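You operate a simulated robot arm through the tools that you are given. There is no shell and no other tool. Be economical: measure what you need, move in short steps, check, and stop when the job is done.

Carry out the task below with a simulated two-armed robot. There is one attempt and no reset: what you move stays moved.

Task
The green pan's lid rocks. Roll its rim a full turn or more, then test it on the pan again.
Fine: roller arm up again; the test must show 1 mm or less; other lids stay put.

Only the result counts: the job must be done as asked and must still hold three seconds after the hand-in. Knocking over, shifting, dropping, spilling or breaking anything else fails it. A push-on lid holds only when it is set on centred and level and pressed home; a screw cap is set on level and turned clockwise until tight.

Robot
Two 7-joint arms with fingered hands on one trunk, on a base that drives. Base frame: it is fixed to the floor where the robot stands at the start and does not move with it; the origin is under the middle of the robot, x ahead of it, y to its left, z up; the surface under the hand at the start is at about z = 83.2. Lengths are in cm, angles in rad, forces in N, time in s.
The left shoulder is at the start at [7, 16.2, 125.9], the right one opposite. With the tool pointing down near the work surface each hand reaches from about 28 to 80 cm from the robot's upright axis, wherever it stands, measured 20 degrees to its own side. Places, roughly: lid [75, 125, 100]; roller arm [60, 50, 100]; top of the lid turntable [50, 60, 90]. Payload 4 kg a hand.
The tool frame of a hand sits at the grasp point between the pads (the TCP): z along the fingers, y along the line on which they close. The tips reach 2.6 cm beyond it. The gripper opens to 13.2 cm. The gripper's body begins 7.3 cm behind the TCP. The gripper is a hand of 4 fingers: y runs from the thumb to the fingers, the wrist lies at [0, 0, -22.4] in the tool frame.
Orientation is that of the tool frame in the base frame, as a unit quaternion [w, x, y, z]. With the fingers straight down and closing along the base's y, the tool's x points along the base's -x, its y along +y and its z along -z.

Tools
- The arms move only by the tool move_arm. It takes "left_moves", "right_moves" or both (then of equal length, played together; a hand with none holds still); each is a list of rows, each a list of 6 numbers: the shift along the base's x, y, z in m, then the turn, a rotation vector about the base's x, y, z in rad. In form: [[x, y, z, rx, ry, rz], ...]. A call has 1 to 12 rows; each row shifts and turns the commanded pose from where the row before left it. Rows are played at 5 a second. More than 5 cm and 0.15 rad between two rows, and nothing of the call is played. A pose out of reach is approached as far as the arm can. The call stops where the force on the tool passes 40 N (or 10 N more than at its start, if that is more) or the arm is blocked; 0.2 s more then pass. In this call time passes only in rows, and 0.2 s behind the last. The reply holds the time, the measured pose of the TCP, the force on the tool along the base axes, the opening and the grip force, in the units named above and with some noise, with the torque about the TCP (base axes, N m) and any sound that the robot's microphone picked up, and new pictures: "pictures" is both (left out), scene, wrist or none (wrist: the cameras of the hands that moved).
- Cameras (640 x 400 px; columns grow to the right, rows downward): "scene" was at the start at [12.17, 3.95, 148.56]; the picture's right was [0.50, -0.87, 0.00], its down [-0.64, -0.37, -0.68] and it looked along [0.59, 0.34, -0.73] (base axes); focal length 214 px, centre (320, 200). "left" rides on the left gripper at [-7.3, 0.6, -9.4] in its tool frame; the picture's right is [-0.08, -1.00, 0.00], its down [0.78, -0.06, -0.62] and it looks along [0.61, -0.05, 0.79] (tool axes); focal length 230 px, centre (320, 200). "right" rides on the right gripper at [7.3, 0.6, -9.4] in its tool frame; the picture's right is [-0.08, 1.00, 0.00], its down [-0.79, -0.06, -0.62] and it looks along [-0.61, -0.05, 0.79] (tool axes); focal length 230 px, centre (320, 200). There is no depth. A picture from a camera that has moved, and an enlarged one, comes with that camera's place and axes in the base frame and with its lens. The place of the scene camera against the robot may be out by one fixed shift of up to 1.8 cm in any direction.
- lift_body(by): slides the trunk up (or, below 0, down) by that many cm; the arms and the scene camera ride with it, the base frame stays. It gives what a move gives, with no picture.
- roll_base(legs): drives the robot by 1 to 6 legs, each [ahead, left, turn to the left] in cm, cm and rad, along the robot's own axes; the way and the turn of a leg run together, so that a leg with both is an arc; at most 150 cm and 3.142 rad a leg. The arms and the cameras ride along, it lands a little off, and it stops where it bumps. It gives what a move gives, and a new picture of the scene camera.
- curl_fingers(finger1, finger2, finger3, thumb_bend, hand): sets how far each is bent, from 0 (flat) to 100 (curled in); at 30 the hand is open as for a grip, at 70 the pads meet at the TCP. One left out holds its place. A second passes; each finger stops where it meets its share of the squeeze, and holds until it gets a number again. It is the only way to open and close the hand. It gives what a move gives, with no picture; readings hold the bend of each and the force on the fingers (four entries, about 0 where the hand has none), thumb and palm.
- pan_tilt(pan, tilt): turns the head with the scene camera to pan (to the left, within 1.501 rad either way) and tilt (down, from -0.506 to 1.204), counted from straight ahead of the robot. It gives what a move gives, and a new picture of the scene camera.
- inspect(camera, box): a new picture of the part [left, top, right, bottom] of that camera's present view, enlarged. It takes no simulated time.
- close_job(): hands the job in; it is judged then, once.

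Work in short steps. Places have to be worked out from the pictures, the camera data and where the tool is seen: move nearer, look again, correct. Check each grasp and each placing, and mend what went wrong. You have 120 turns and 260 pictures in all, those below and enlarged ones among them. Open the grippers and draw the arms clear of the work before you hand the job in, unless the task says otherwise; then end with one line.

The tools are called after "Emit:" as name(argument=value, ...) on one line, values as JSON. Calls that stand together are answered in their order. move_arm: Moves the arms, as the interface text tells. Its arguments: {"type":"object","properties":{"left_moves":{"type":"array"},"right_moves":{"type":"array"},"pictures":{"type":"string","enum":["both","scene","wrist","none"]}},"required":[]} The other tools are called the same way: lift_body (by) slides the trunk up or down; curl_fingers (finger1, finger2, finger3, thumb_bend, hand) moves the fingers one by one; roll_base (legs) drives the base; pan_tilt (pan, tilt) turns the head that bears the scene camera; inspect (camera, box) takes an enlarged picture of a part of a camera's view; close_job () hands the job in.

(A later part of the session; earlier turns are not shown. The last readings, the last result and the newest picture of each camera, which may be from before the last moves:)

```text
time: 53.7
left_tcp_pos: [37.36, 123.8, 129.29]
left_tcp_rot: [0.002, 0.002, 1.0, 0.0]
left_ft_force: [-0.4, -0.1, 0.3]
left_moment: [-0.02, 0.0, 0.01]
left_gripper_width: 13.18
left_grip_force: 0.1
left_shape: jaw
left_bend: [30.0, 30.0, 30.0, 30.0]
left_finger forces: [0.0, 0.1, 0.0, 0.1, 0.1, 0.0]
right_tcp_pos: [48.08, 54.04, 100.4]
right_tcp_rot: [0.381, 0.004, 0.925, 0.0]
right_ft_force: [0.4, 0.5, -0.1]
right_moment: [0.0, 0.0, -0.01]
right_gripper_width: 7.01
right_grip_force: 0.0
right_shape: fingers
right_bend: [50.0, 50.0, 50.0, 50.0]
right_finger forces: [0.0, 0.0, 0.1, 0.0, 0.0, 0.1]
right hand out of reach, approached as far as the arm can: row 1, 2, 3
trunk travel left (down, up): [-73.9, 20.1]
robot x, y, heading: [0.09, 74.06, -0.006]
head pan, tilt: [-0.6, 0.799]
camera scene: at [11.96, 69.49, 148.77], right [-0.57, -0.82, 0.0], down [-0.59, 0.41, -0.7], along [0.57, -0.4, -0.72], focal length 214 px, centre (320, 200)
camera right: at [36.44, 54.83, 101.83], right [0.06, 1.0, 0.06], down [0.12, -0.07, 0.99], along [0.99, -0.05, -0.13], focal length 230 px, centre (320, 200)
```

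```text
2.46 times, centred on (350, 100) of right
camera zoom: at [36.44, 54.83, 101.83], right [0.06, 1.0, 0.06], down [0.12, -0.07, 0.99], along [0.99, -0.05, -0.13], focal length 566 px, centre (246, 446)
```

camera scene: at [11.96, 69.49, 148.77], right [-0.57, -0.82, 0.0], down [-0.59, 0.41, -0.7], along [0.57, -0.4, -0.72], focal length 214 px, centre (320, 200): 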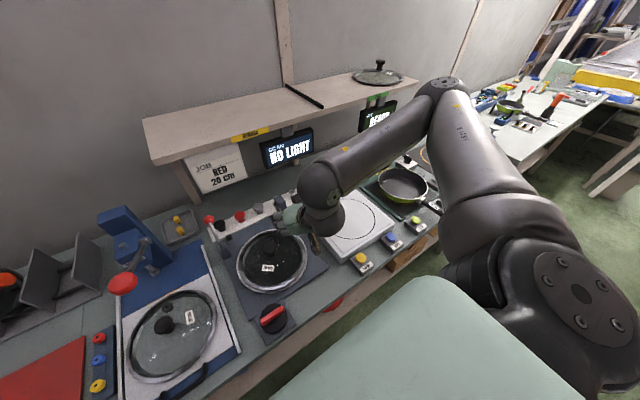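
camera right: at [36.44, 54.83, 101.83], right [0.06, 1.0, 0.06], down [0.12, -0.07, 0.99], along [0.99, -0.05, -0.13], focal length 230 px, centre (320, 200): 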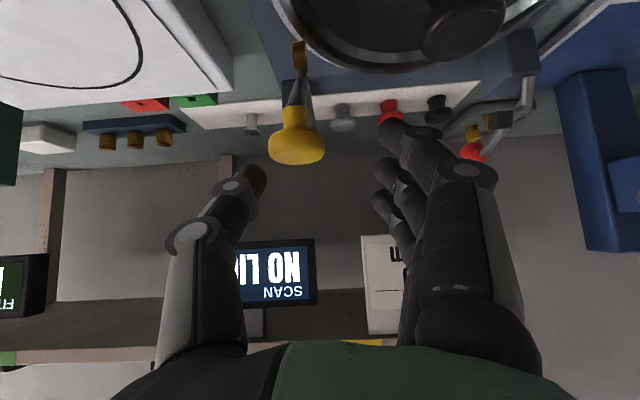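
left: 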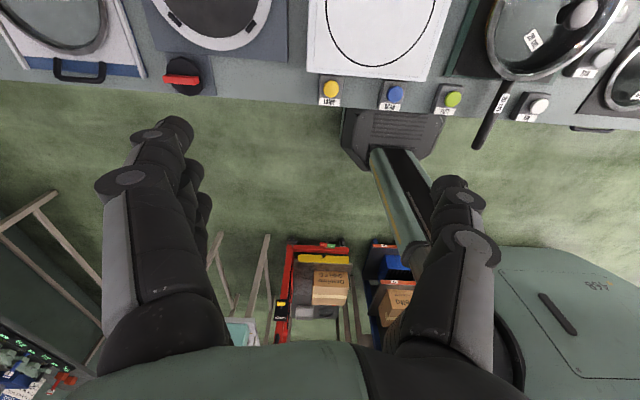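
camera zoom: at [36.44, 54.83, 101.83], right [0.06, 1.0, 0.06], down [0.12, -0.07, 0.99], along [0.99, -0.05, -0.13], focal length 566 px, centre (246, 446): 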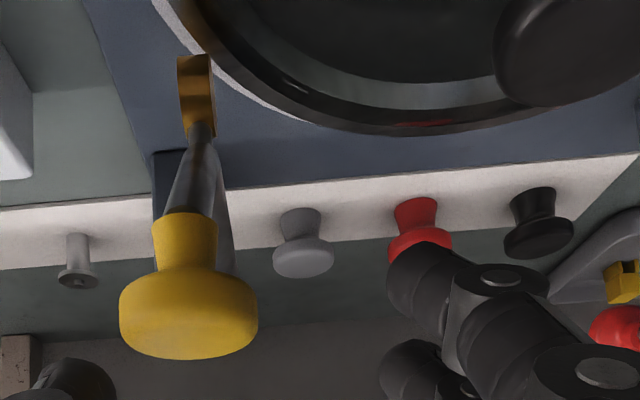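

The arm stays down. I raise the hand, turn it upright again and look at the contact and the crank knob.

Emit:
move_arm(right_moves=[[0, 0, 0.03, 0, 0.13, 0], [-0.01, 0, 0.03, 0, 0.13, 0], [-0.02, 0, 0.03, 0, 0.13, 0], [-0.02, 0, 0.02, 0, 0.13, 0], [-0.03, 0, 0.01, 0, 0.13, 0], [-0.03, 0, 0, 0, 0.13, 0]])

Emit:
inspect(camera="scene", box=[210, 190, 350, 340])

Emit:
inspect(camera="right", box=[150, 0, 470, 200])

```text
time: 55.1
left_tcp_pos: [37.46, 123.83, 129.31]
left_tcp_rot: [0.002, 0.001, 1.0, 0.0]
left_ft_force: [-0.2, 0.1, 0.2]
left_moment: [-0.01, 0.0, 0.01]
left_gripper_width: 13.16
left_grip_force: 0.0
left_shape: jaw
left_bend: [30.0, 30.0, 30.0, 30.0]
left_finger forces: [0.0, 0.1, 0.0, 0.0, 0.0, 0.0]
right_tcp_pos: [37.23, 54.18, 112.33]
right_tcp_rot: [-0.001, 0.003, 1.0, 0.0]
right_ft_force: [-0.5, 0.6, 0.4]
right_moment: [-0.01, 0.04, -0.01]
right_gripper_width: 6.99
right_grip_force: 0.1
right_shape: fingers
right_bend: [50.0, 50.0, 50.0, 50.0]
right_finger forces: [0.0, 0.0, 0.1, 0.0, 0.0, 0.0]
trunk travel left (down, up): [-73.9, 20.1]
robot x, y, heading: [-0.13, 74.29, -0.007]
head pan, tilt: [-0.6, 0.799]
camera scene: at [11.95, 69.46, 148.77], right [-0.57, -0.82, 0.0], down [-0.59, 0.41, -0.7], along [0.57, -0.4, -0.72], focal length 214 px, centre (320, 200)
camera right: at [30.0, 54.8, 121.68], right [0.08, 1.0, 0.0], down [0.79, -0.07, 0.62], along [0.61, -0.05, -0.79], focal length 230 px, centre (320, 200)
```

scene: 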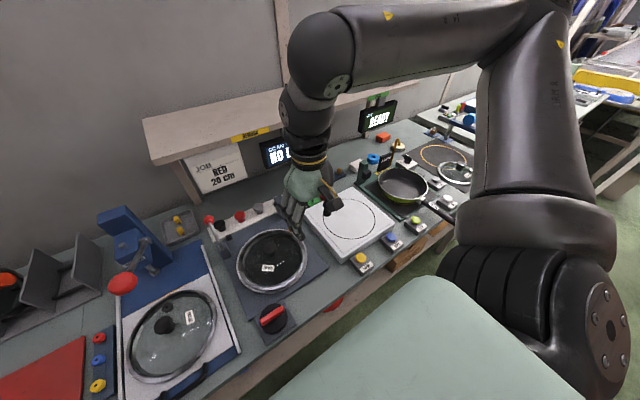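
right: 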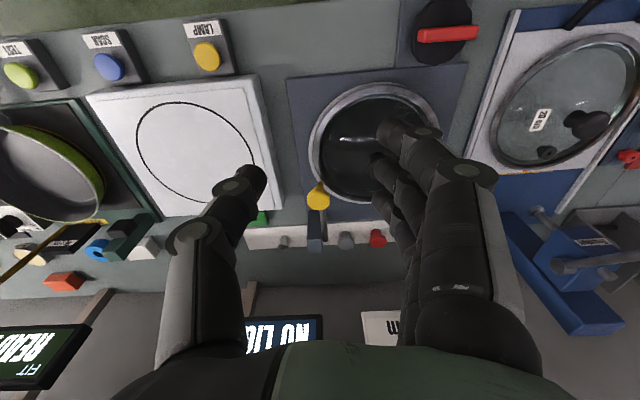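

```text
2.67 times, centred on (280, 265) of scene
camera zoom: at [11.95, 69.46, 148.77], right [-0.57, -0.82, 0.0], down [-0.59, 0.41, -0.7], along [0.57, -0.4, -0.72], focal length 572 px, centre (427, 27)
```

zoom: 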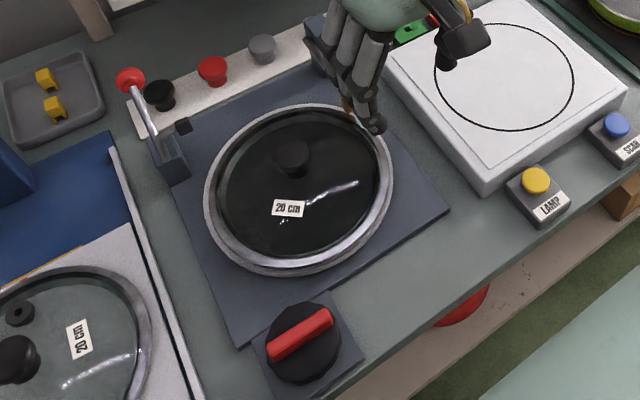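

```text
2.00 times, centred on (310, 100) of right
camera zoom: at [30.0, 54.8, 121.68], right [0.08, 1.0, 0.0], down [0.79, -0.07, 0.62], along [0.61, -0.05, -0.79], focal length 460 px, centre (340, 400)
```

zoom: 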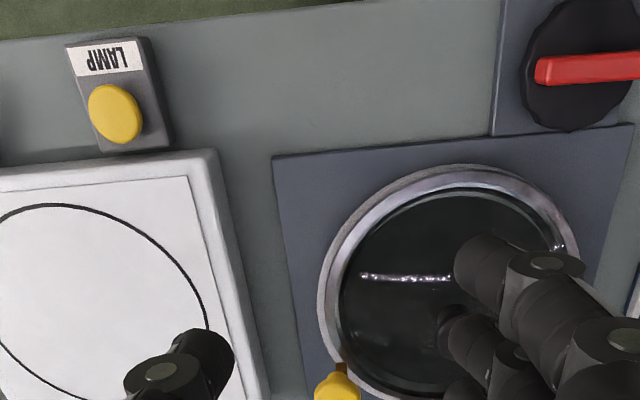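

The bar of the crank lies along y at about [32, 69.4]. I move over it while turning the hand −90° about z so it closes along x.

Emit:
move_arm(right_moves=[[-0.005, 0.015, 0, 0, 0, -0.131], [-0.005, 0.015, 0, 0, 0, -0.131], [-0.005, 0.015, 0, 0, 0, -0.131], [-0.005, 0.015, 0, 0, 0, -0.131], [-0.005, 0.015, 0, 0, 0, -0.131], [-0.005, 0.015, 0, 0, 0, -0.131], [-0.005, 0.015, 0, 0, 0, -0.131], [-0.005, 0.015, 0, 0, 0, -0.131], [-0.005, 0.015, -0.01, 0, 0, -0.131], [-0.005, 0.015, -0.02, 0, 0, -0.131], [0, 0, -0.02, 0, 0, -0.131], [0, 0, -0.02, 0, 0, -0.13]])

```text
time: 57.7
left_tcp_pos: [37.43, 123.83, 129.26]
left_tcp_rot: [0.001, 0.001, 1.0, 0.0]
left_ft_force: [0.0, 1.0, 0.4]
left_moment: [-0.02, -0.02, 0.03]
left_gripper_width: 13.16
left_grip_force: 0.1
left_shape: jaw
left_bend: [30.0, 30.0, 30.0, 30.0]
left_finger forces: [0.1, 0.0, 0.1, 0.1, 0.0, 0.0]
right_tcp_pos: [37.02, 60.88, 117.96]
right_tcp_rot: [-0.001, 0.639, 0.769, 0.0]
right_ft_force: [0.8, 0.0, 0.1]
right_moment: [-0.01, -0.04, -0.04]
right_gripper_width: 7.01
right_grip_force: 0.0
right_shape: fingers
right_bend: [50.0, 50.0, 50.0, 50.0]
right_finger forces: [0.0, 0.0, 0.0, 0.1, 0.1, 0.0]
right hand out of reach, approached as far as the arm can: row 9, 10, 11, 12
trunk travel left (down, up): [-73.9, 20.1]
robot x, y, heading: [0.07, 73.94, -0.007]
head pan, tilt: [-0.6, 0.799]
camera scene: at [12.05, 69.49, 148.76], right [-0.57, -0.82, 0.0], down [-0.59, 0.41, -0.7], along [0.57, -0.4, -0.72], focal length 214 px, centre (320, 200)
camera right: at [36.24, 68.25, 127.3], right [0.99, 0.11, 0.0], down [0.09, -0.78, 0.62], along [0.07, -0.61, -0.79], focal length 230 px, centre (320, 200)
```

scene: 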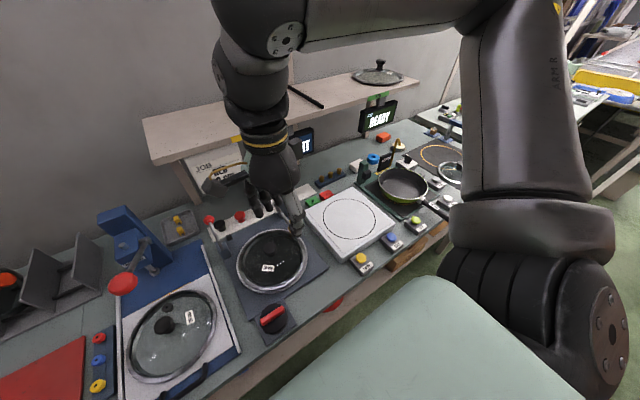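
right: 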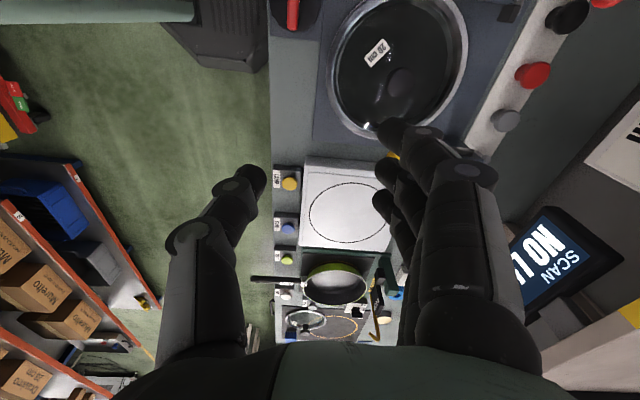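

Too near the body for that pose. I back the robot 15 cm and go left 12 cm to get the knob into comfortable reach.

Emit:
roll_base(legs=[[-15, 12, 0]])

```text
time: 59.3
left_tcp_pos: [22.79, 135.67, 129.3]
left_tcp_rot: [-0.001, 0.0, 1.0, 0.001]
left_ft_force: [0.7, -0.3, 0.9]
left_moment: [0.04, 0.06, -0.02]
left_gripper_width: 13.18
left_grip_force: 0.1
left_shape: jaw
left_bend: [30.0, 30.0, 30.0, 30.0]
left_finger forces: [0.0, 0.0, 0.1, 0.0, 0.1, 0.1]
right_tcp_pos: [22.14, 72.77, 117.92]
right_tcp_rot: [-0.002, 0.637, 0.771, 0.0]
right_ft_force: [0.5, -0.8, -0.2]
right_moment: [0.01, 0.03, 0.02]
right_gripper_width: 7.03
right_grip_force: 0.1
right_shape: fingers
right_bend: [50.0, 50.0, 50.0, 50.0]
right_finger forces: [0.1, 0.0, 0.0, 0.0, 0.0, 0.0]
trunk travel left (down, up): [-73.9, 20.1]
robot x, y, heading: [-14.49, 85.93, 0.0]
head pan, tilt: [-0.6, 0.799]
camera scene: at [-2.69, 81.21, 148.74], right [-0.57, -0.82, 0.0], down [-0.59, 0.41, -0.7], along [0.57, -0.39, -0.72], focal length 214 px, centre (320, 200)
```

scene: 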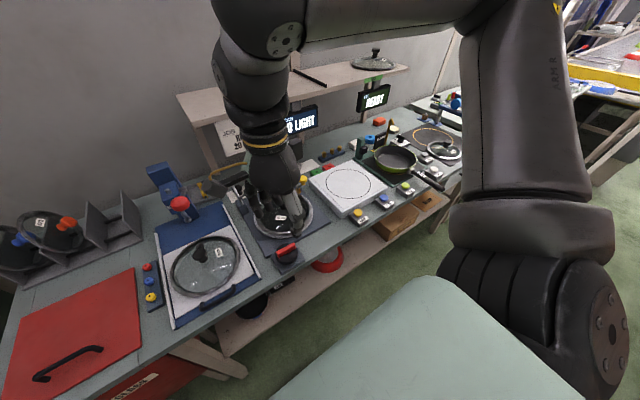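

Now I move over the knob and finish the −90° turn.

Emit:
move_arm(right_moves=[[0.033, -0.011, -0.01, 0, 0, -0.1], [0.033, -0.011, -0.02, 0, 0, -0.09], [0.033, -0.012, -0.03, 0, 0, 0], [0, 0, -0.04, 0, 0, 0], [0, 0, -0.04, 0, 0, 0]])

```text
time: 60.5
left_tcp_pos: [22.62, 135.64, 129.35]
left_tcp_rot: [0.001, 0.003, 1.0, 0.001]
left_ft_force: [0.8, 0.0, 0.5]
left_moment: [-0.01, 0.03, 0.02]
left_gripper_width: 13.19
left_grip_force: 0.1
left_shape: jaw
left_bend: [30.0, 30.0, 30.0, 30.0]
left_finger forces: [0.1, 0.1, 0.0, 0.0, 0.0, 0.0]
right_tcp_pos: [31.93, 69.21, 103.9]
right_tcp_rot: [0.0, 0.708, 0.707, 0.0]
right_ft_force: [0.1, 0.0, -0.7]
right_moment: [-0.03, 0.01, -0.02]
right_gripper_width: 7.03
right_grip_force: 0.1
right_shape: fingers
right_bend: [50.0, 50.0, 50.0, 50.0]
right_finger forces: [0.0, 0.0, 0.0, 0.1, 0.0, 0.0]
trunk travel left (down, up): [-73.9, 20.1]
robot x, y, heading: [-14.83, 85.73, -0.005]
head pan, tilt: [-0.6, 0.799]
camera scene: at [-2.78, 81.33, 148.76], right [-0.57, -0.82, 0.0], down [-0.59, 0.41, -0.7], along [0.57, -0.4, -0.72], focal length 214 px, centre (320, 200)
camera right: at [32.66, 76.64, 113.18], right [1.0, -0.08, 0.0], down [-0.06, -0.79, 0.62], along [-0.05, -0.61, -0.79], focal length 230 px, centre (320, 200)
```

scene: 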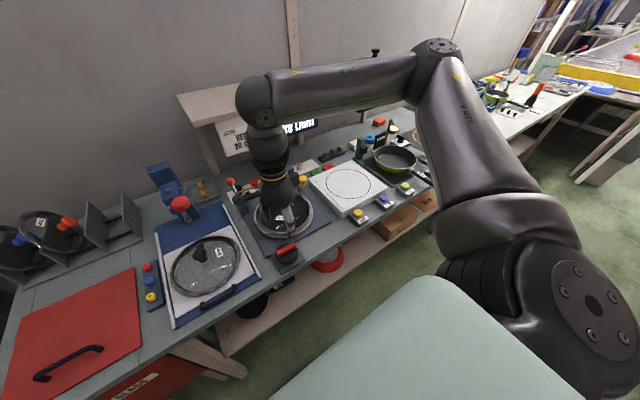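
right: 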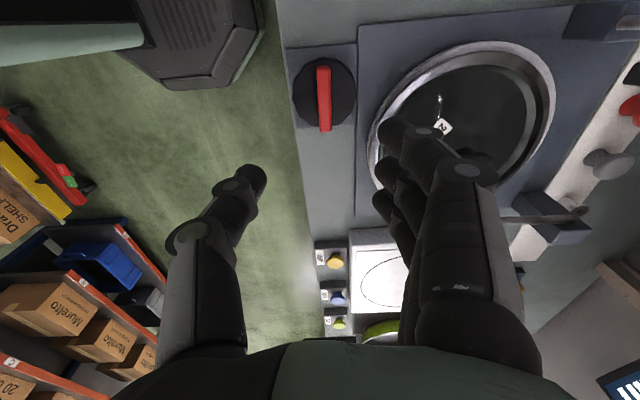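

The knob is really at about [32.5, 70.9]; I narrow the fingers to straddle the bar and descend partway.

Emit:
curl_fingers(hand="right", finger1=60, finger2=60, finger3=60, thumb_bend=60)

Emit:
move_arm(right_moves=[[0.006, 0.017, -0.03, 0, 0, 0], [0, 0, -0.03, 0, 0, 0], [0, 0, -0.02, 0, 0, 0]], pictures="wrist")

```text
time: 61.5
left_tcp_pos: [22.49, 135.82, 129.31]
left_tcp_rot: [0.001, 0.001, 1.0, 0.0]
left_ft_force: [0.1, 0.0, -0.2]
left_moment: [0.03, -0.01, 0.0]
left_gripper_width: 13.21
left_grip_force: 0.0
left_shape: jaw
left_bend: [30.0, 30.0, 30.0, 30.0]
left_finger forces: [0.0, 0.0, 0.1, 0.0, 0.1, 0.0]
right_tcp_pos: [31.92, 69.32, 103.86]
right_tcp_rot: [0.001, 0.708, 0.706, -0.001]
right_ft_force: [-0.4, -0.4, 0.7]
right_moment: [0.01, 0.0, 0.0]
right_gripper_width: 4.0
right_grip_force: 0.1
right_shape: fingers
right_bend: [60.0, 60.0, 60.0, 60.0]
right_finger forces: [0.1, 0.0, 0.1, 0.0, 0.0, 0.0]
trunk travel left (down, up): [-73.9, 20.1]
robot x, y, heading: [-15.19, 85.96, -0.004]
head pan, tilt: [-0.6, 0.799]
```

```text
time: 62.3
left_tcp_pos: [22.41, 135.88, 129.4]
left_tcp_rot: [0.001, 0.002, 1.0, 0.001]
left_ft_force: [-0.5, -0.2, 0.5]
left_moment: [-0.01, 0.0, 0.01]
left_gripper_width: 13.17
left_grip_force: 0.1
left_shape: jaw
left_bend: [30.0, 30.0, 30.0, 30.0]
left_finger forces: [0.1, 0.0, 0.1, 0.0, 0.0, 0.0]
right_tcp_pos: [32.44, 71.0, 95.98]
right_tcp_rot: [0.001, 0.707, 0.707, 0.0]
right_ft_force: [-0.1, -1.1, -0.8]
right_moment: [-0.01, -0.02, 0.02]
right_gripper_width: 3.99
right_grip_force: 0.1
right_shape: fingers
right_bend: [60.0, 60.0, 60.0, 60.0]
right_finger forces: [0.0, 0.0, 0.0, 0.0, 0.0, 0.1]
trunk travel left (down, up): [-73.9, 20.1]
robot x, y, heading: [-14.88, 86.0, -0.001]
head pan, tilt: [-0.6, 0.799]
camera right: at [33.16, 78.49, 105.29], right [1.0, -0.08, 0.0], down [-0.06, -0.78, 0.62], along [-0.05, -0.61, -0.79], focal length 230 px, centre (320, 200)
```

right: 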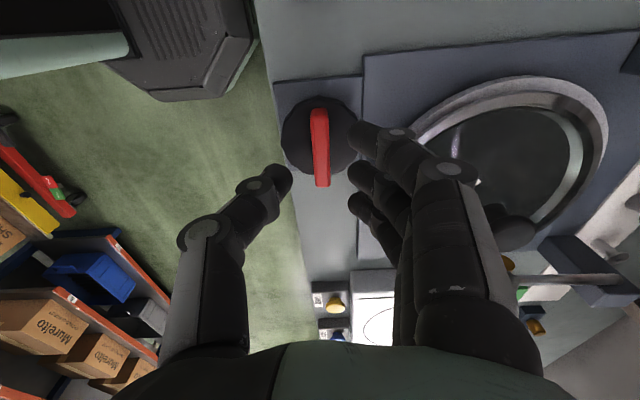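

Aligned. I descend in small steps watching the force.

Emit:
move_arm(right_moves=[[0, 0.001, -0.02, 0, 0, 0], [0, 0, -0.01, 0, 0, 0], [0, 0, -0.006, 0, 0, 0], [0, 0, -0.005, 0, 0, 0]], pictures="wrist")

```text
time: 63.3
left_tcp_pos: [22.65, 135.88, 129.34]
left_tcp_rot: [0.001, 0.001, 1.0, 0.0]
left_ft_force: [0.0, -0.1, 0.6]
left_moment: [0.02, 0.0, 0.03]
left_gripper_width: 13.19
left_grip_force: 0.0
left_shape: jaw
left_bend: [30.0, 30.0, 30.0, 30.0]
left_finger forces: [0.1, 0.1, 0.1, 0.0, 0.0, 0.0]
right_tcp_pos: [32.55, 71.16, 91.95]
right_tcp_rot: [0.0, 0.707, 0.707, -0.001]
right_ft_force: [0.4, -0.1, 0.5]
right_moment: [-0.01, 0.01, -0.01]
right_gripper_width: 4.01
right_grip_force: 0.0
right_shape: fingers
right_bend: [60.0, 60.0, 60.0, 60.0]
right_finger forces: [0.1, 0.1, 0.1, 0.0, 0.1, 0.0]
trunk travel left (down, up): [-73.9, 20.1]
robot x, y, heading: [-14.77, 85.86, -0.001]
head pan, tilt: [-0.6, 0.799]
camera right: at [33.18, 78.59, 101.15], right [1.0, -0.08, 0.0], down [-0.06, -0.78, 0.62], along [-0.05, -0.61, -0.79], focal length 230 px, centre (320, 200)
```

right: 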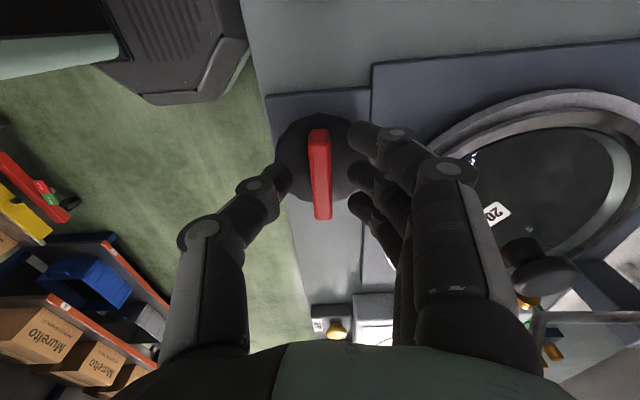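

Bar top is near z 89.5; I go on down to about 90 in small steps.

Emit:
move_arm(right_moves=[[0, 0, -0.005, 0, 0, 0], [0, 0, -0.005, 0, 0, 0], [0, 0, -0.005, 0, 0, 0]], pictures="none")

Emit:
curl_fingers(hand="right", finger1=72, finger2=72, finger3=72, thumb_bend=72)

Emit:
inspect(camera="right", box=[160, 80, 480, 280])

```text
time: 64.1
left_tcp_pos: [22.56, 135.77, 129.21]
left_tcp_rot: [0.001, 0.0, 1.0, 0.0]
left_ft_force: [0.1, -0.2, -0.4]
left_moment: [-0.02, 0.04, 0.0]
left_gripper_width: 13.19
left_grip_force: 0.1
left_shape: jaw
left_bend: [30.0, 30.0, 30.0, 30.0]
left_finger forces: [0.0, 0.0, 0.0, 0.0, 0.0, 0.0]
right_tcp_pos: [32.56, 71.15, 90.42]
right_tcp_rot: [0.0, 0.708, 0.706, 0.0]
right_ft_force: [-0.2, 0.4, 0.1]
right_moment: [-0.01, 0.01, -0.01]
right_gripper_width: 3.96
right_grip_force: 0.0
right_shape: fingers
right_bend: [60.0, 60.0, 60.0, 60.0]
right_finger forces: [0.0, 0.1, 0.0, 0.0, 0.1, 0.0]
trunk travel left (down, up): [-73.9, 20.1]
robot x, y, heading: [-14.52, 86.0, -0.003]
head pan, tilt: [-0.6, 0.799]
```

```text
time: 65.1
left_tcp_pos: [22.67, 135.71, 129.24]
left_tcp_rot: [0.002, 0.001, 1.0, 0.0]
left_ft_force: [-0.2, -0.2, 0.6]
left_moment: [-0.02, 0.01, 0.02]
left_gripper_width: 13.18
left_grip_force: 0.1
left_shape: jaw
left_bend: [30.0, 30.0, 30.0, 30.0]
left_finger forces: [0.0, 0.0, 0.0, 0.0, 0.1, 0.0]
right_tcp_pos: [32.57, 71.29, 90.35]
right_tcp_rot: [0.0, 0.708, 0.707, 0.0]
right_ft_force: [3.8, 1.4, -4.2]
right_moment: [0.05, -0.07, 0.06]
right_gripper_width: 1.82
right_grip_force: 9.6
right_shape: fingers
right_bend: [71.0, 69.0, 70.0, 68.0]
right_finger forces: [3.2, 4.2, 4.0, 0.0, 7.3, 0.0]
trunk travel left (down, up): [-73.9, 20.1]
robot x, y, heading: [-15.24, 85.86, -0.003]
head pan, tilt: [-0.6, 0.799]
```

```text
2.00 times, centred on (320, 180) of right
camera zoom: at [33.25, 78.66, 99.65], right [1.0, -0.08, 0.0], down [-0.06, -0.78, 0.62], along [-0.05, -0.61, -0.79], focal length 460 px, centre (320, 240)
```

zoom: 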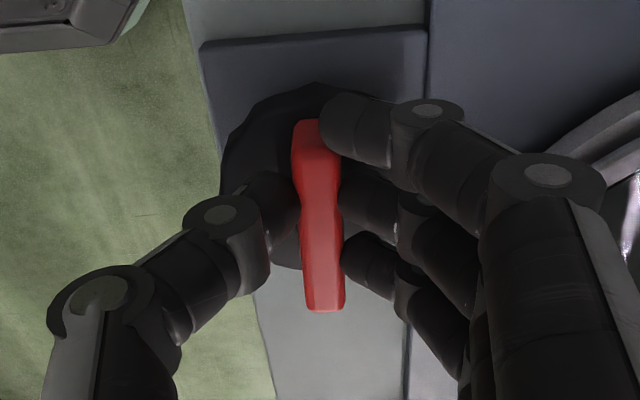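

A firm grip on the bar by all fingers. I turn the hand counter-clockwise in small steps and watch the torque and the lid label.

Emit:
move_arm(right_moves=[[0, 0, 0, 0, 0, 0.1], [0, 0, 0, 0, 0, 0.12], [0, 0, 0, 0, 0, 0.14], [0, 0, 0, 0, 0, 0.14]])

```text
time: 66.1
left_tcp_pos: [22.48, 135.86, 129.3]
left_tcp_rot: [0.002, 0.001, 1.0, 0.0]
left_ft_force: [0.6, -0.2, -0.7]
left_moment: [-0.03, 0.02, 0.0]
left_gripper_width: 13.18
left_grip_force: 0.1
left_shape: jaw
left_bend: [30.0, 30.0, 30.0, 30.0]
left_finger forces: [0.0, 0.1, 0.0, 0.0, 0.1, 0.0]
right_tcp_pos: [32.36, 71.33, 90.33]
right_tcp_rot: [0.0, 0.509, 0.861, -0.001]
right_ft_force: [-7.1, 3.4, -2.3]
right_moment: [0.05, 0.13, -0.08]
right_gripper_width: 1.65
right_grip_force: 8.9
right_shape: fingers
right_bend: [72.0, 70.0, 71.0, 68.0]
right_finger forces: [1.2, 3.7, 1.2, 0.1, 11.4, 0.0]
trunk travel left (down, up): [-73.9, 20.1]
robot x, y, heading: [-14.68, 86.03, -0.008]
head pan, tilt: [-0.6, 0.799]
camera scene: at [-3.05, 81.49, 148.78], right [-0.57, -0.82, 0.0], down [-0.59, 0.41, -0.7], along [0.57, -0.4, -0.72], focal length 214 px, centre (320, 200)
camera right: at [29.37, 78.08, 99.69], right [0.91, 0.41, 0.0], down [0.33, -0.72, 0.62], along [0.25, -0.56, -0.79], focal length 230 px, centre (320, 200)
```

scene: 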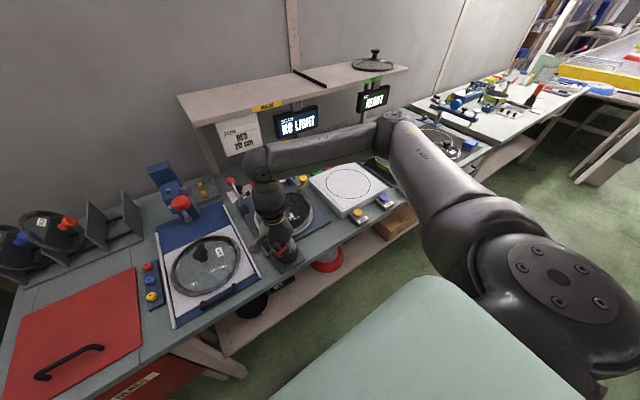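
right: 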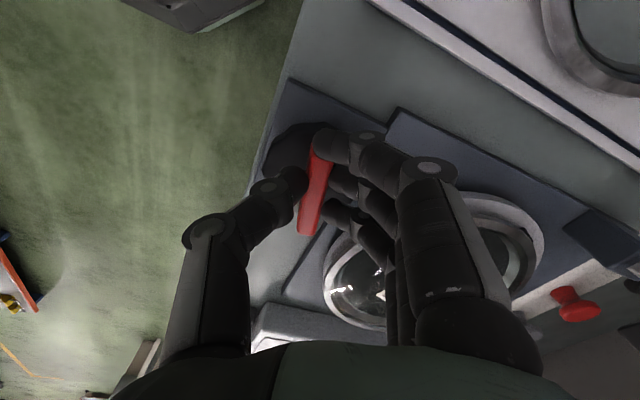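

The knob is turning (small lag). I continue turning.

Emit:
move_arm(right_moves=[[0, 0, 0, 0, 0, 0.13], [0, 0, 0, 0, 0, 0.13], [0, 0, 0, 0, 0, 0.13], [0, 0, 0, 0, 0, 0.13], [0, 0, 0, 0, 0, 0.13], [0, 0, 0, 0, 0, 0.13], [0, 0, 0, 0, 0, 0.13], [0, 0, 0, 0, 0, 0.13]])

```text
time: 67.8
left_tcp_pos: [22.35, 135.67, 129.44]
left_tcp_rot: [0.002, 0.003, 1.0, -0.001]
left_ft_force: [0.4, -0.2, 0.1]
left_moment: [0.02, 0.01, 0.03]
left_gripper_width: 13.19
left_grip_force: 0.2
left_shape: jaw
left_bend: [30.0, 30.0, 30.0, 30.0]
left_finger forces: [0.0, 0.0, 0.0, 0.1, 0.0, 0.0]
right_tcp_pos: [31.66, 70.92, 90.4]
right_tcp_rot: [-0.009, 0.079, 0.997, -0.002]
right_ft_force: [-23.1, -3.5, 14.9]
right_moment: [-0.16, 0.45, -0.27]
right_gripper_width: 1.98
right_grip_force: 16.2
right_shape: fingers
right_bend: [72.0, 70.0, 72.0, 68.0]
right_finger forces: [7.2, 4.4, 0.0, 0.0, 20.7, 0.0]
trunk travel left (down, up): [-73.9, 20.1]
robot x, y, heading: [-15.11, 86.24, -0.009]
head pan, tilt: [-0.6, 0.799]
stopped in row 8 (right hand): the force on the tool passed its limit at 41 N (the readings are from after the stop); the commanded pose is now the measured one
camera scene: at [-3.21, 81.33, 148.82], right [-0.57, -0.82, 0.0], down [-0.59, 0.41, -0.7], along [0.57, -0.4, -0.72], focal length 214 px, centre (320, 200)
camera right: at [24.78, 72.81, 99.75], right [0.23, 0.97, -0.01], down [0.78, -0.18, 0.6], along [0.58, -0.15, -0.8], focal length 230 px, centre (320, 200)
```

scene: 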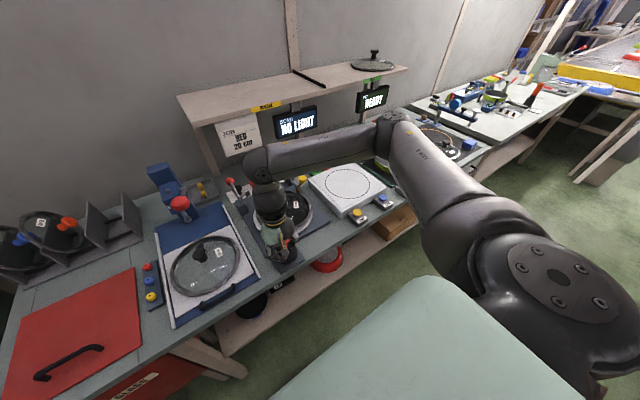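
right: 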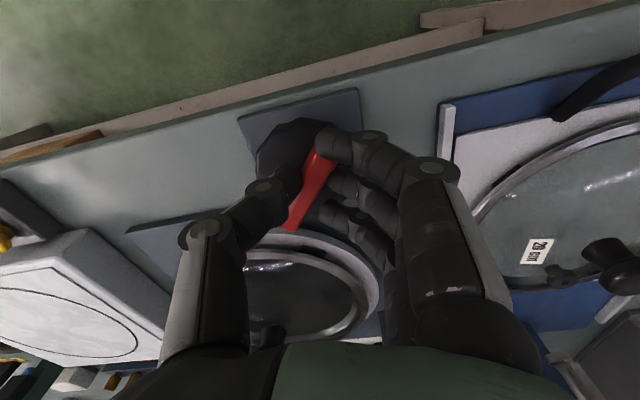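

The hand stopped at the force limit, the knob turned by about 1 rad. I look at whether the lid has turned with it.

Emit:
inspect(camera="scene", box=[220, 160, 340, 280])

Emit:
inspect(camera="right", box=[180, 80, 460, 360])

```text
3.33 times, centred on (280, 220) of scene
camera zoom: at [-3.21, 81.33, 148.82], right [-0.57, -0.82, 0.0], down [-0.59, 0.41, -0.7], along [0.57, -0.4, -0.72], focal length 715 px, centre (453, 133)
```

zoom: 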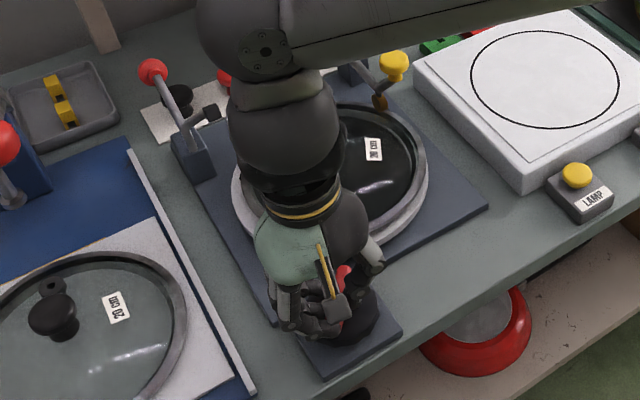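

```text
1.43 times, centred on (320, 220) of right
camera zoom: at [24.78, 72.81, 99.75], right [0.23, 0.97, -0.01], down [0.78, -0.18, 0.6], along [0.58, -0.15, -0.8], focal length 329 px, centre (320, 171)
```

zoom: 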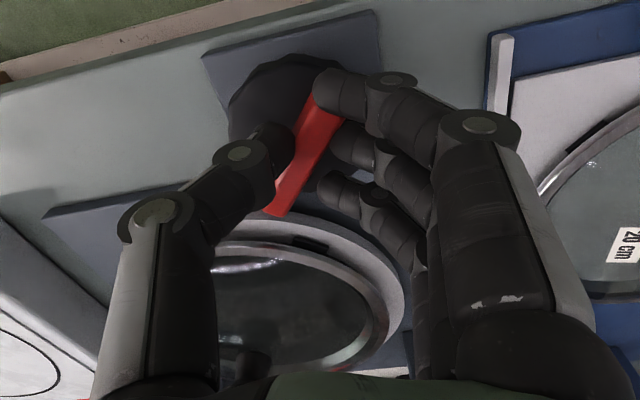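

The lid turned with the knob: its label went about 115° for about 1 rad of knob. I open, re-centre and re-align on the bar to take another stroke.

Emit:
curl_fingers(hand="right", finger1=58, finger2=58, finger3=58, thumb_bend=58)

Emit:
move_arm(right_moves=[[0.004, 0.001, 0, 0, 0, -0.14], [0.004, 0.002, 0, 0, 0, -0.14], [0, 0, 0, 0, 0, -0.12]], pictures="wrist")

```text
time: 68.8
left_tcp_pos: [22.54, 135.85, 129.31]
left_tcp_rot: [0.0, 0.002, 1.0, 0.0]
left_ft_force: [-0.1, 0.7, -0.3]
left_moment: [-0.02, 0.0, -0.01]
left_gripper_width: 13.18
left_grip_force: 0.0
left_shape: jaw
left_bend: [30.0, 30.0, 30.0, 30.0]
left_finger forces: [0.0, 0.0, 0.0, 0.0, 0.1, 0.0]
right_tcp_pos: [32.13, 71.15, 90.15]
right_tcp_rot: [-0.006, 0.08, 0.997, -0.002]
right_ft_force: [0.0, -0.3, -0.7]
right_moment: [0.04, 0.0, 0.0]
right_gripper_width: 4.76
right_grip_force: 0.1
right_shape: fingers
right_bend: [57.0, 57.0, 57.0, 57.0]
right_finger forces: [0.0, 0.1, 0.0, 0.1, 0.0, 0.0]
trunk travel left (down, up): [-73.9, 20.1]
robot x, y, heading: [-15.3, 86.22, -0.001]
head pan, tilt: [-0.6, 0.799]
```

```text
time: 69.5
left_tcp_pos: [22.58, 135.73, 129.28]
left_tcp_rot: [0.002, 0.002, 1.0, 0.0]
left_ft_force: [-0.2, 0.4, 0.2]
left_moment: [0.0, 0.03, -0.02]
left_gripper_width: 13.16
left_grip_force: 0.1
left_shape: jaw
left_bend: [30.0, 30.0, 30.0, 30.0]
left_finger forces: [0.0, 0.0, 0.0, 0.0, 0.0, 0.1]
right_tcp_pos: [32.88, 71.32, 90.19]
right_tcp_rot: [-0.006, 0.278, 0.96, -0.001]
right_ft_force: [0.2, -0.4, 0.2]
right_moment: [-0.05, -0.02, 0.02]
right_gripper_width: 4.84
right_grip_force: 0.6
right_shape: fingers
right_bend: [57.0, 57.0, 57.0, 57.0]
right_finger forces: [0.0, 0.1, 0.0, 0.0, 0.3, 0.0]
trunk travel left (down, up): [-73.9, 20.1]
robot x, y, heading: [-14.78, 85.77, -0.003]
head pan, tilt: [-0.6, 0.799]
camera right: at [27.21, 75.84, 99.64], right [0.6, 0.8, -0.01], down [0.64, -0.47, 0.61], along [0.48, -0.37, -0.79], focal length 230 px, centre (320, 200)
```

right: 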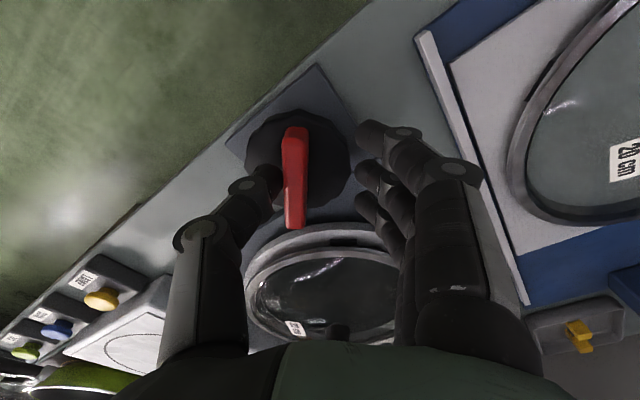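

The knob axis is really at about [31.4, 71.0], which explains the side force. I re-centre and grip again.

Emit:
move_arm(right_moves=[[-0.007, -0.001, 0, 0, 0.006, 0], [-0.007, -0.002, 0, 0, 0.006, 0]], pictures="none")

Emit:
curl_fingers(hand="right", finger1=72, finger2=72, finger3=72, thumb_bend=72)

Emit:
move_arm(right_moves=[[0, 0, 0, 0, 0, 0.13], [0, 0, 0, 0, 0, 0.13], [0, 0, 0, 0, 0, 0.13], [0, 0, 0, 0, 0, 0.13], [0, 0, 0, 0, 0, 0.13], [0, 0, 0, 0, 0, 0.13], [0, 0, 0, 0, 0, 0.13], [0, 0, 0, 0, 0, 0.13]])

```text
time: 70.2
left_tcp_pos: [22.55, 135.8, 129.37]
left_tcp_rot: [0.002, 0.002, 1.0, 0.0]
left_ft_force: [-0.5, -0.4, -0.4]
left_moment: [-0.02, 0.0, -0.01]
left_gripper_width: 13.15
left_grip_force: 0.0
left_shape: jaw
left_bend: [30.0, 30.0, 30.0, 30.0]
left_finger forces: [0.0, 0.0, 0.0, 0.0, 0.1, 0.0]
right_tcp_pos: [31.46, 71.11, 90.17]
right_tcp_rot: [-0.013, 0.277, 0.961, -0.002]
right_ft_force: [0.1, -0.5, 0.2]
right_moment: [0.02, -0.02, -0.02]
right_gripper_width: 4.86
right_grip_force: 0.1
right_shape: fingers
right_bend: [57.0, 57.0, 57.0, 57.0]
right_finger forces: [0.0, 0.1, 0.0, 0.0, 0.0, 0.1]
trunk travel left (down, up): [-73.9, 20.1]
robot x, y, heading: [-15.08, 86.46, -0.003]
head pan, tilt: [-0.6, 0.799]
```

```text
time: 71.2
left_tcp_pos: [22.39, 135.66, 129.35]
left_tcp_rot: [0.001, 0.002, 1.0, 0.001]
left_ft_force: [0.5, 0.7, -0.2]
left_moment: [0.01, 0.01, 0.04]
left_gripper_width: 13.19
left_grip_force: 0.0
left_shape: jaw
left_bend: [30.0, 30.0, 30.0, 30.0]
left_finger forces: [0.0, 0.0, 0.0, 0.0, 0.0, 0.1]
right_tcp_pos: [31.54, 71.08, 90.3]
right_tcp_rot: [-0.013, 0.277, 0.961, -0.003]
right_ft_force: [-3.3, -1.7, -4.8]
right_moment: [-0.04, 0.06, 0.02]
right_gripper_width: 1.63
right_grip_force: 6.7
right_shape: fingers
right_bend: [72.0, 70.0, 71.0, 68.0]
right_finger forces: [0.0, 3.0, 1.6, 0.0, 8.6, 0.0]
trunk travel left (down, up): [-73.9, 20.1]
robot x, y, heading: [-14.67, 86.01, -0.004]
head pan, tilt: [-0.6, 0.799]
```

```text
time: 73.0
left_tcp_pos: [22.18, 135.32, 129.6]
left_tcp_rot: [0.002, 0.002, 1.0, 0.002]
left_ft_force: [-0.6, -0.1, 0.9]
left_moment: [0.02, -0.01, 0.0]
left_gripper_width: 13.15
left_grip_force: 0.1
left_shape: jaw
left_bend: [30.0, 30.0, 30.0, 30.0]
left_finger forces: [0.0, 0.0, 0.0, 0.0, 0.0, 0.1]
right_tcp_pos: [30.92, 70.28, 90.42]
right_tcp_rot: [-0.011, -0.238, 0.971, -0.012]
right_ft_force: [-28.4, -24.8, 0.5]
right_moment: [-0.48, 0.48, -0.52]
right_gripper_width: 1.88
right_grip_force: 17.3
right_shape: fingers
right_bend: [72.0, 70.0, 72.0, 67.0]
right_finger forces: [4.1, 2.7, 0.0, 0.0, 28.0, 0.1]
trunk travel left (down, up): [-73.9, 20.1]
robot x, y, heading: [-15.04, 85.7, -0.007]
head pan, tilt: [-0.6, 0.799]
camera scene: at [-3.47, 80.87, 148.79], right [-0.57, -0.82, 0.0], down [-0.59, 0.41, -0.7], along [0.58, -0.39, -0.72], focal length 214 px, centre (320, 200)
camera right: at [24.48, 67.84, 99.76], right [-0.39, 0.92, -0.02], down [0.73, 0.32, 0.6], along [0.55, 0.22, -0.8], focal length 230 px, centre (320, 200)
```

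scene: 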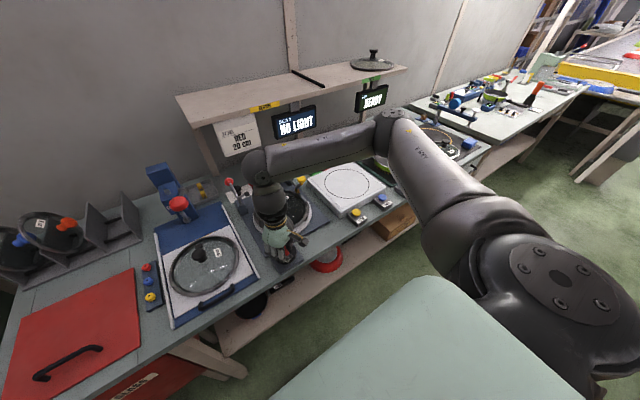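
right: 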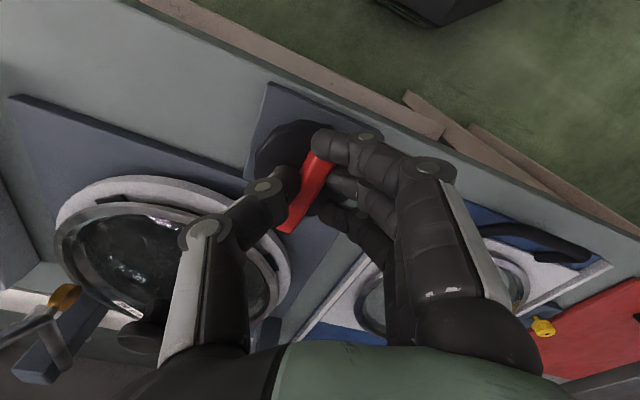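

Another stroke done. I open, realign to the bar and look.

Emit:
curl_fingers(hand="right", finger1=57, finger2=57, finger3=57, thumb_bend=57)

Emit:
move_arm(right_moves=[[0, 0, 0, 0, 0, -0.14], [0, 0, 0, 0, 0, -0.14], [0, 0, 0, 0, 0, -0.12]], pictures="both")

```text
time: 74.0
left_tcp_pos: [22.57, 135.78, 129.23]
left_tcp_rot: [0.001, 0.002, 1.0, -0.001]
left_ft_force: [-0.1, 0.4, 0.3]
left_moment: [-0.01, 0.01, -0.05]
left_gripper_width: 13.19
left_grip_force: 0.1
left_shape: jaw
left_bend: [30.0, 30.0, 30.0, 30.0]
left_finger forces: [0.1, 0.0, 0.1, 0.0, 0.1, 0.1]
right_tcp_pos: [31.51, 71.18, 90.27]
right_tcp_rot: [-0.009, -0.237, 0.971, -0.008]
right_ft_force: [-0.1, 0.2, 0.4]
right_moment: [0.0, -0.03, 0.0]
right_gripper_width: 5.22
right_grip_force: 0.2
right_shape: fingers
right_bend: [56.0, 56.0, 56.0, 56.0]
right_finger forces: [0.0, 0.0, 0.0, 0.0, 0.6, 0.1]
trunk travel left (down, up): [-73.9, 20.1]
robot x, y, heading: [-14.98, 86.12, -0.003]
head pan, tilt: [-0.6, 0.799]
```

```text
time: 74.8
left_tcp_pos: [22.55, 135.74, 129.24]
left_tcp_rot: [0.0, 0.002, 1.0, 0.0]
left_ft_force: [-0.4, 1.1, 0.1]
left_moment: [0.05, 0.02, 0.01]
left_gripper_width: 13.17
left_grip_force: 0.0
left_shape: jaw
left_bend: [30.0, 30.0, 30.0, 30.0]
left_finger forces: [0.0, 0.0, 0.1, 0.0, 0.1, 0.0]
right_tcp_pos: [31.51, 71.0, 90.23]
right_tcp_rot: [-0.012, -0.038, 0.999, -0.006]
right_ft_force: [-0.7, 0.0, -0.2]
right_moment: [0.01, 0.0, 0.01]
right_gripper_width: 5.14
right_grip_force: 0.1
right_shape: fingers
right_bend: [56.0, 56.0, 56.0, 56.0]
right_finger forces: [0.0, 0.0, 0.1, 0.0, 0.0, 0.1]
trunk travel left (down, up): [-73.9, 20.1]
robot x, y, heading: [-14.49, 86.11, -0.003]
head pan, tilt: [-0.6, 0.799]
camera scene: at [-2.96, 81.38, 148.77], right [-0.57, -0.82, 0.0], down [-0.59, 0.41, -0.7], along [0.57, -0.4, -0.72], focal length 214 px, centre (320, 200)
camera right: at [24.39, 71.28, 99.7], right [0.0, 1.0, -0.01], down [0.8, 0.01, 0.6], along [0.6, -0.01, -0.8], focal length 230 px, centre (320, 200)
```

scene: 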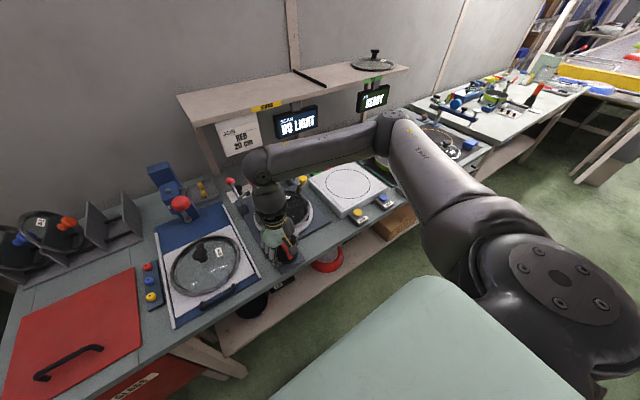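
right: 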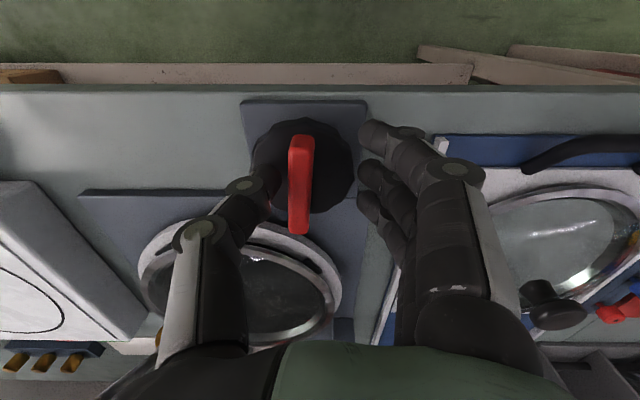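

Combining the bar's lines over three orientations, the knob axis is at [32.6, 70.1]. I re-centre there, level the hand, grip and turn again.

Emit:
move_arm(right_moves=[[0.005, -0.005, 0, 0.006, -0.012, 0], [0.006, -0.004, 0, 0.006, -0.012, 0]], pictures="none")

Emit:
curl_fingers(hand="right", finger1=72, finger2=72, finger3=72, thumb_bend=72)

Emit:
move_arm(right_moves=[[0, 0, 0, 0, 0, 0.13], [0, 0, 0, 0, 0, 0.13], [0, 0, 0, 0, 0, 0.13], [0, 0, 0, 0, 0, 0.13], [0, 0, 0, 0, 0, 0.13], [0, 0, 0, 0, 0, 0.13], [0, 0, 0, 0, 0, 0.13], [0, 0, 0, 0, 0, 0.13], [0, 0, 0, 0, 0, 0.13], [0, 0, 0, 0, 0, 0.13]])

```text
time: 75.3
left_tcp_pos: [22.59, 135.72, 129.37]
left_tcp_rot: [0.001, 0.002, 1.0, -0.001]
left_ft_force: [0.0, 0.8, -0.4]
left_moment: [0.03, 0.01, 0.01]
left_gripper_width: 13.21
left_grip_force: 0.0
left_shape: jaw
left_bend: [30.0, 30.0, 30.0, 30.0]
left_finger forces: [0.0, 0.0, 0.0, 0.0, 0.0, 0.0]
right_tcp_pos: [32.67, 70.17, 90.3]
right_tcp_rot: [0.002, -0.04, 0.999, 0.001]
right_ft_force: [-0.2, 0.7, 0.8]
right_moment: [-0.01, 0.0, 0.0]
right_gripper_width: 5.16
right_grip_force: 0.3
right_shape: fingers
right_bend: [56.0, 56.0, 56.0, 56.0]
right_finger forces: [0.1, 0.0, 0.0, 0.0, 0.1, 0.0]
trunk travel left (down, up): [-73.9, 20.1]
robot x, y, heading: [-14.74, 85.89, -0.007]
head pan, tilt: [-0.6, 0.799]
```

```text
time: 76.3
left_tcp_pos: [22.54, 135.79, 129.18]
left_tcp_rot: [0.001, 0.002, 1.0, 0.0]
left_ft_force: [-0.1, -0.8, -0.5]
left_moment: [0.03, 0.02, 0.03]
left_gripper_width: 13.19
left_grip_force: 0.1
left_shape: jaw
left_bend: [30.0, 30.0, 30.0, 30.0]
left_finger forces: [0.0, 0.0, 0.1, 0.0, 0.0, 0.0]
right_tcp_pos: [32.63, 70.05, 90.27]
right_tcp_rot: [0.001, -0.04, 0.999, -0.001]
right_ft_force: [1.2, -1.5, -4.5]
right_moment: [-0.02, -0.08, -0.02]
right_gripper_width: 2.3
right_grip_force: 8.8
right_shape: fingers
right_bend: [69.0, 70.0, 71.0, 67.0]
right_finger forces: [3.5, 2.9, 1.9, 0.0, 9.3, 0.1]
trunk travel left (down, up): [-73.9, 20.1]
robot x, y, heading: [-14.99, 86.01, -0.001]
head pan, tilt: [-0.6, 0.799]
```

```text
time: 78.5
left_tcp_pos: [22.38, 135.67, 129.46]
left_tcp_rot: [0.002, 0.001, 1.0, 0.0]
left_ft_force: [-0.2, -0.4, 0.4]
left_moment: [-0.02, -0.01, 0.01]
left_gripper_width: 13.2
left_grip_force: 0.1
left_shape: jaw
left_bend: [30.0, 30.0, 30.0, 30.0]
left_finger forces: [0.0, 0.0, 0.0, 0.1, 0.0, 0.0]
right_tcp_pos: [32.51, 69.93, 90.29]
right_tcp_rot: [0.003, -0.637, 0.771, 0.001]
right_ft_force: [-10.7, -6.5, -4.0]
right_moment: [-0.1, 0.2, -0.02]
right_gripper_width: 2.29
right_grip_force: 9.1
right_shape: fingers
right_bend: [69.0, 70.0, 71.0, 68.0]
right_finger forces: [4.7, 4.6, 3.8, 0.0, 5.4, 0.0]
trunk travel left (down, up): [-73.9, 20.1]
robot x, y, heading: [-15.06, 85.81, 0.001]
head pan, tilt: [-0.6, 0.799]
camera scene: at [-3.09, 81.25, 148.77], right [-0.57, -0.82, 0.0], down [-0.59, 0.41, -0.7], along [0.57, -0.4, -0.72], focal length 214 px, centre (320, 200)
camera right: at [30.63, 63.04, 99.55], right [-0.96, 0.26, 0.0], down [0.21, 0.76, 0.62], along [0.16, 0.6, -0.79], focal length 230 px, centre (320, 200)
```

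scene: 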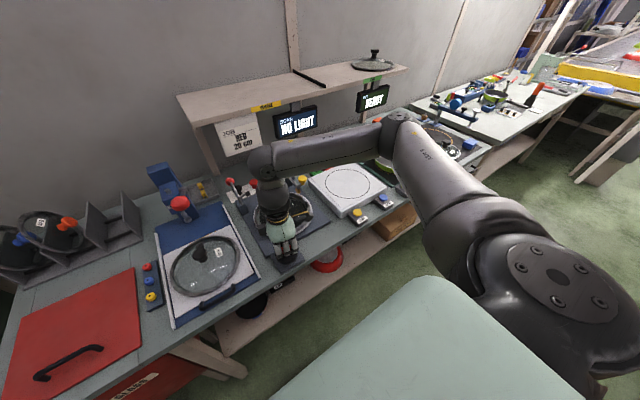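
right: 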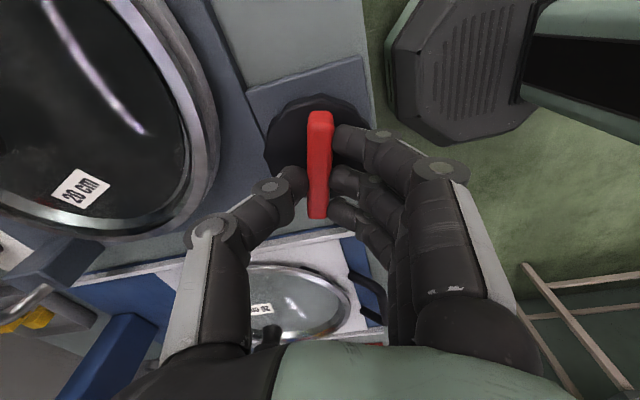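

No lag now: knob turned about 2.95 rad in total, lid about 320°. I keep turning in the same direction for a good margin over a full turn.

Emit:
move_arm(right_moves=[[0, 0, 0, 0, 0, 0.13], [0, 0, 0, 0, 0, 0.13], [0, 0, 0, 0, 0, 0.13], [0, 0, 0, 0, 0, 0.13], [0, 0, 0, 0, 0, 0.13], [0, 0, 0, 0, 0, 0.13], [0, 0, 0, 0, 0, 0.13]])

```text
time: 80.2
left_tcp_pos: [22.42, 135.57, 129.45]
left_tcp_rot: [0.001, 0.002, 1.0, 0.001]
left_ft_force: [-0.5, -0.1, 0.6]
left_moment: [-0.02, -0.04, 0.01]
left_gripper_width: 13.21
left_grip_force: 0.0
left_shape: jaw
left_bend: [30.0, 30.0, 30.0, 30.0]
left_finger forces: [0.0, 0.0, 0.1, 0.1, 0.0, 0.1]
right_tcp_pos: [32.53, 70.1, 90.4]
right_tcp_rot: [-0.002, 0.911, -0.412, -0.001]
right_ft_force: [-10.7, -8.7, -0.6]
right_moment: [-0.15, 0.26, -0.03]
right_gripper_width: 2.32
right_grip_force: 10.9
right_shape: fingers
right_bend: [68.0, 70.0, 71.0, 69.0]
right_finger forces: [6.5, 6.2, 5.4, 0.1, 4.2, 0.0]
trunk travel left (down, up): [-73.9, 20.1]
robot x, y, heading: [-14.89, 85.62, -0.003]
head pan, tilt: [-0.6, 0.799]
camera scene: at [-3.15, 81.24, 148.78], right [-0.57, -0.82, 0.0], down [-0.59, 0.41, -0.7], along [0.57, -0.4, -0.72], focal length 214 px, centre (320, 200)
camera right: at [36.96, 64.26, 99.57], right [-0.8, -0.6, 0.0], down [-0.47, 0.63, 0.62], along [-0.37, 0.5, -0.79], focal length 230 px, centre (320, 200)
```

scene: 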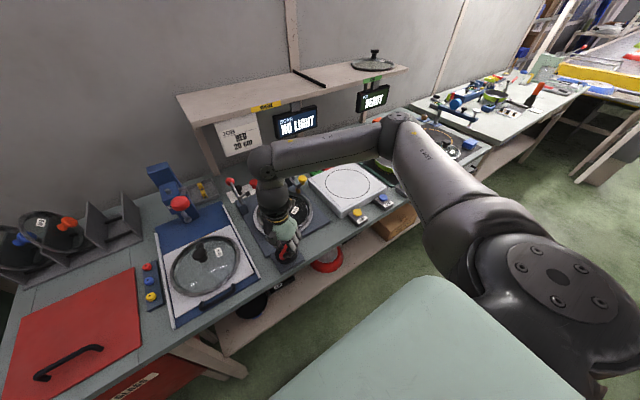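
right: 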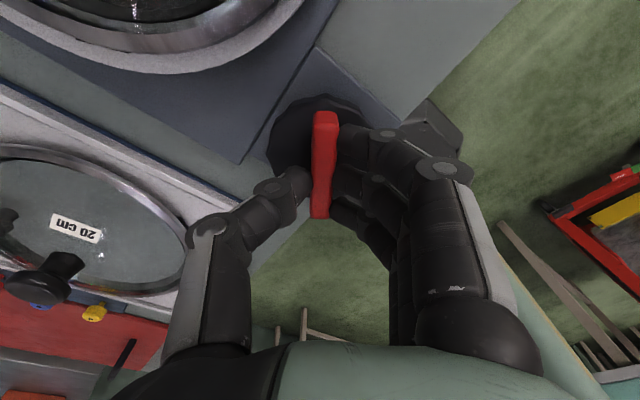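

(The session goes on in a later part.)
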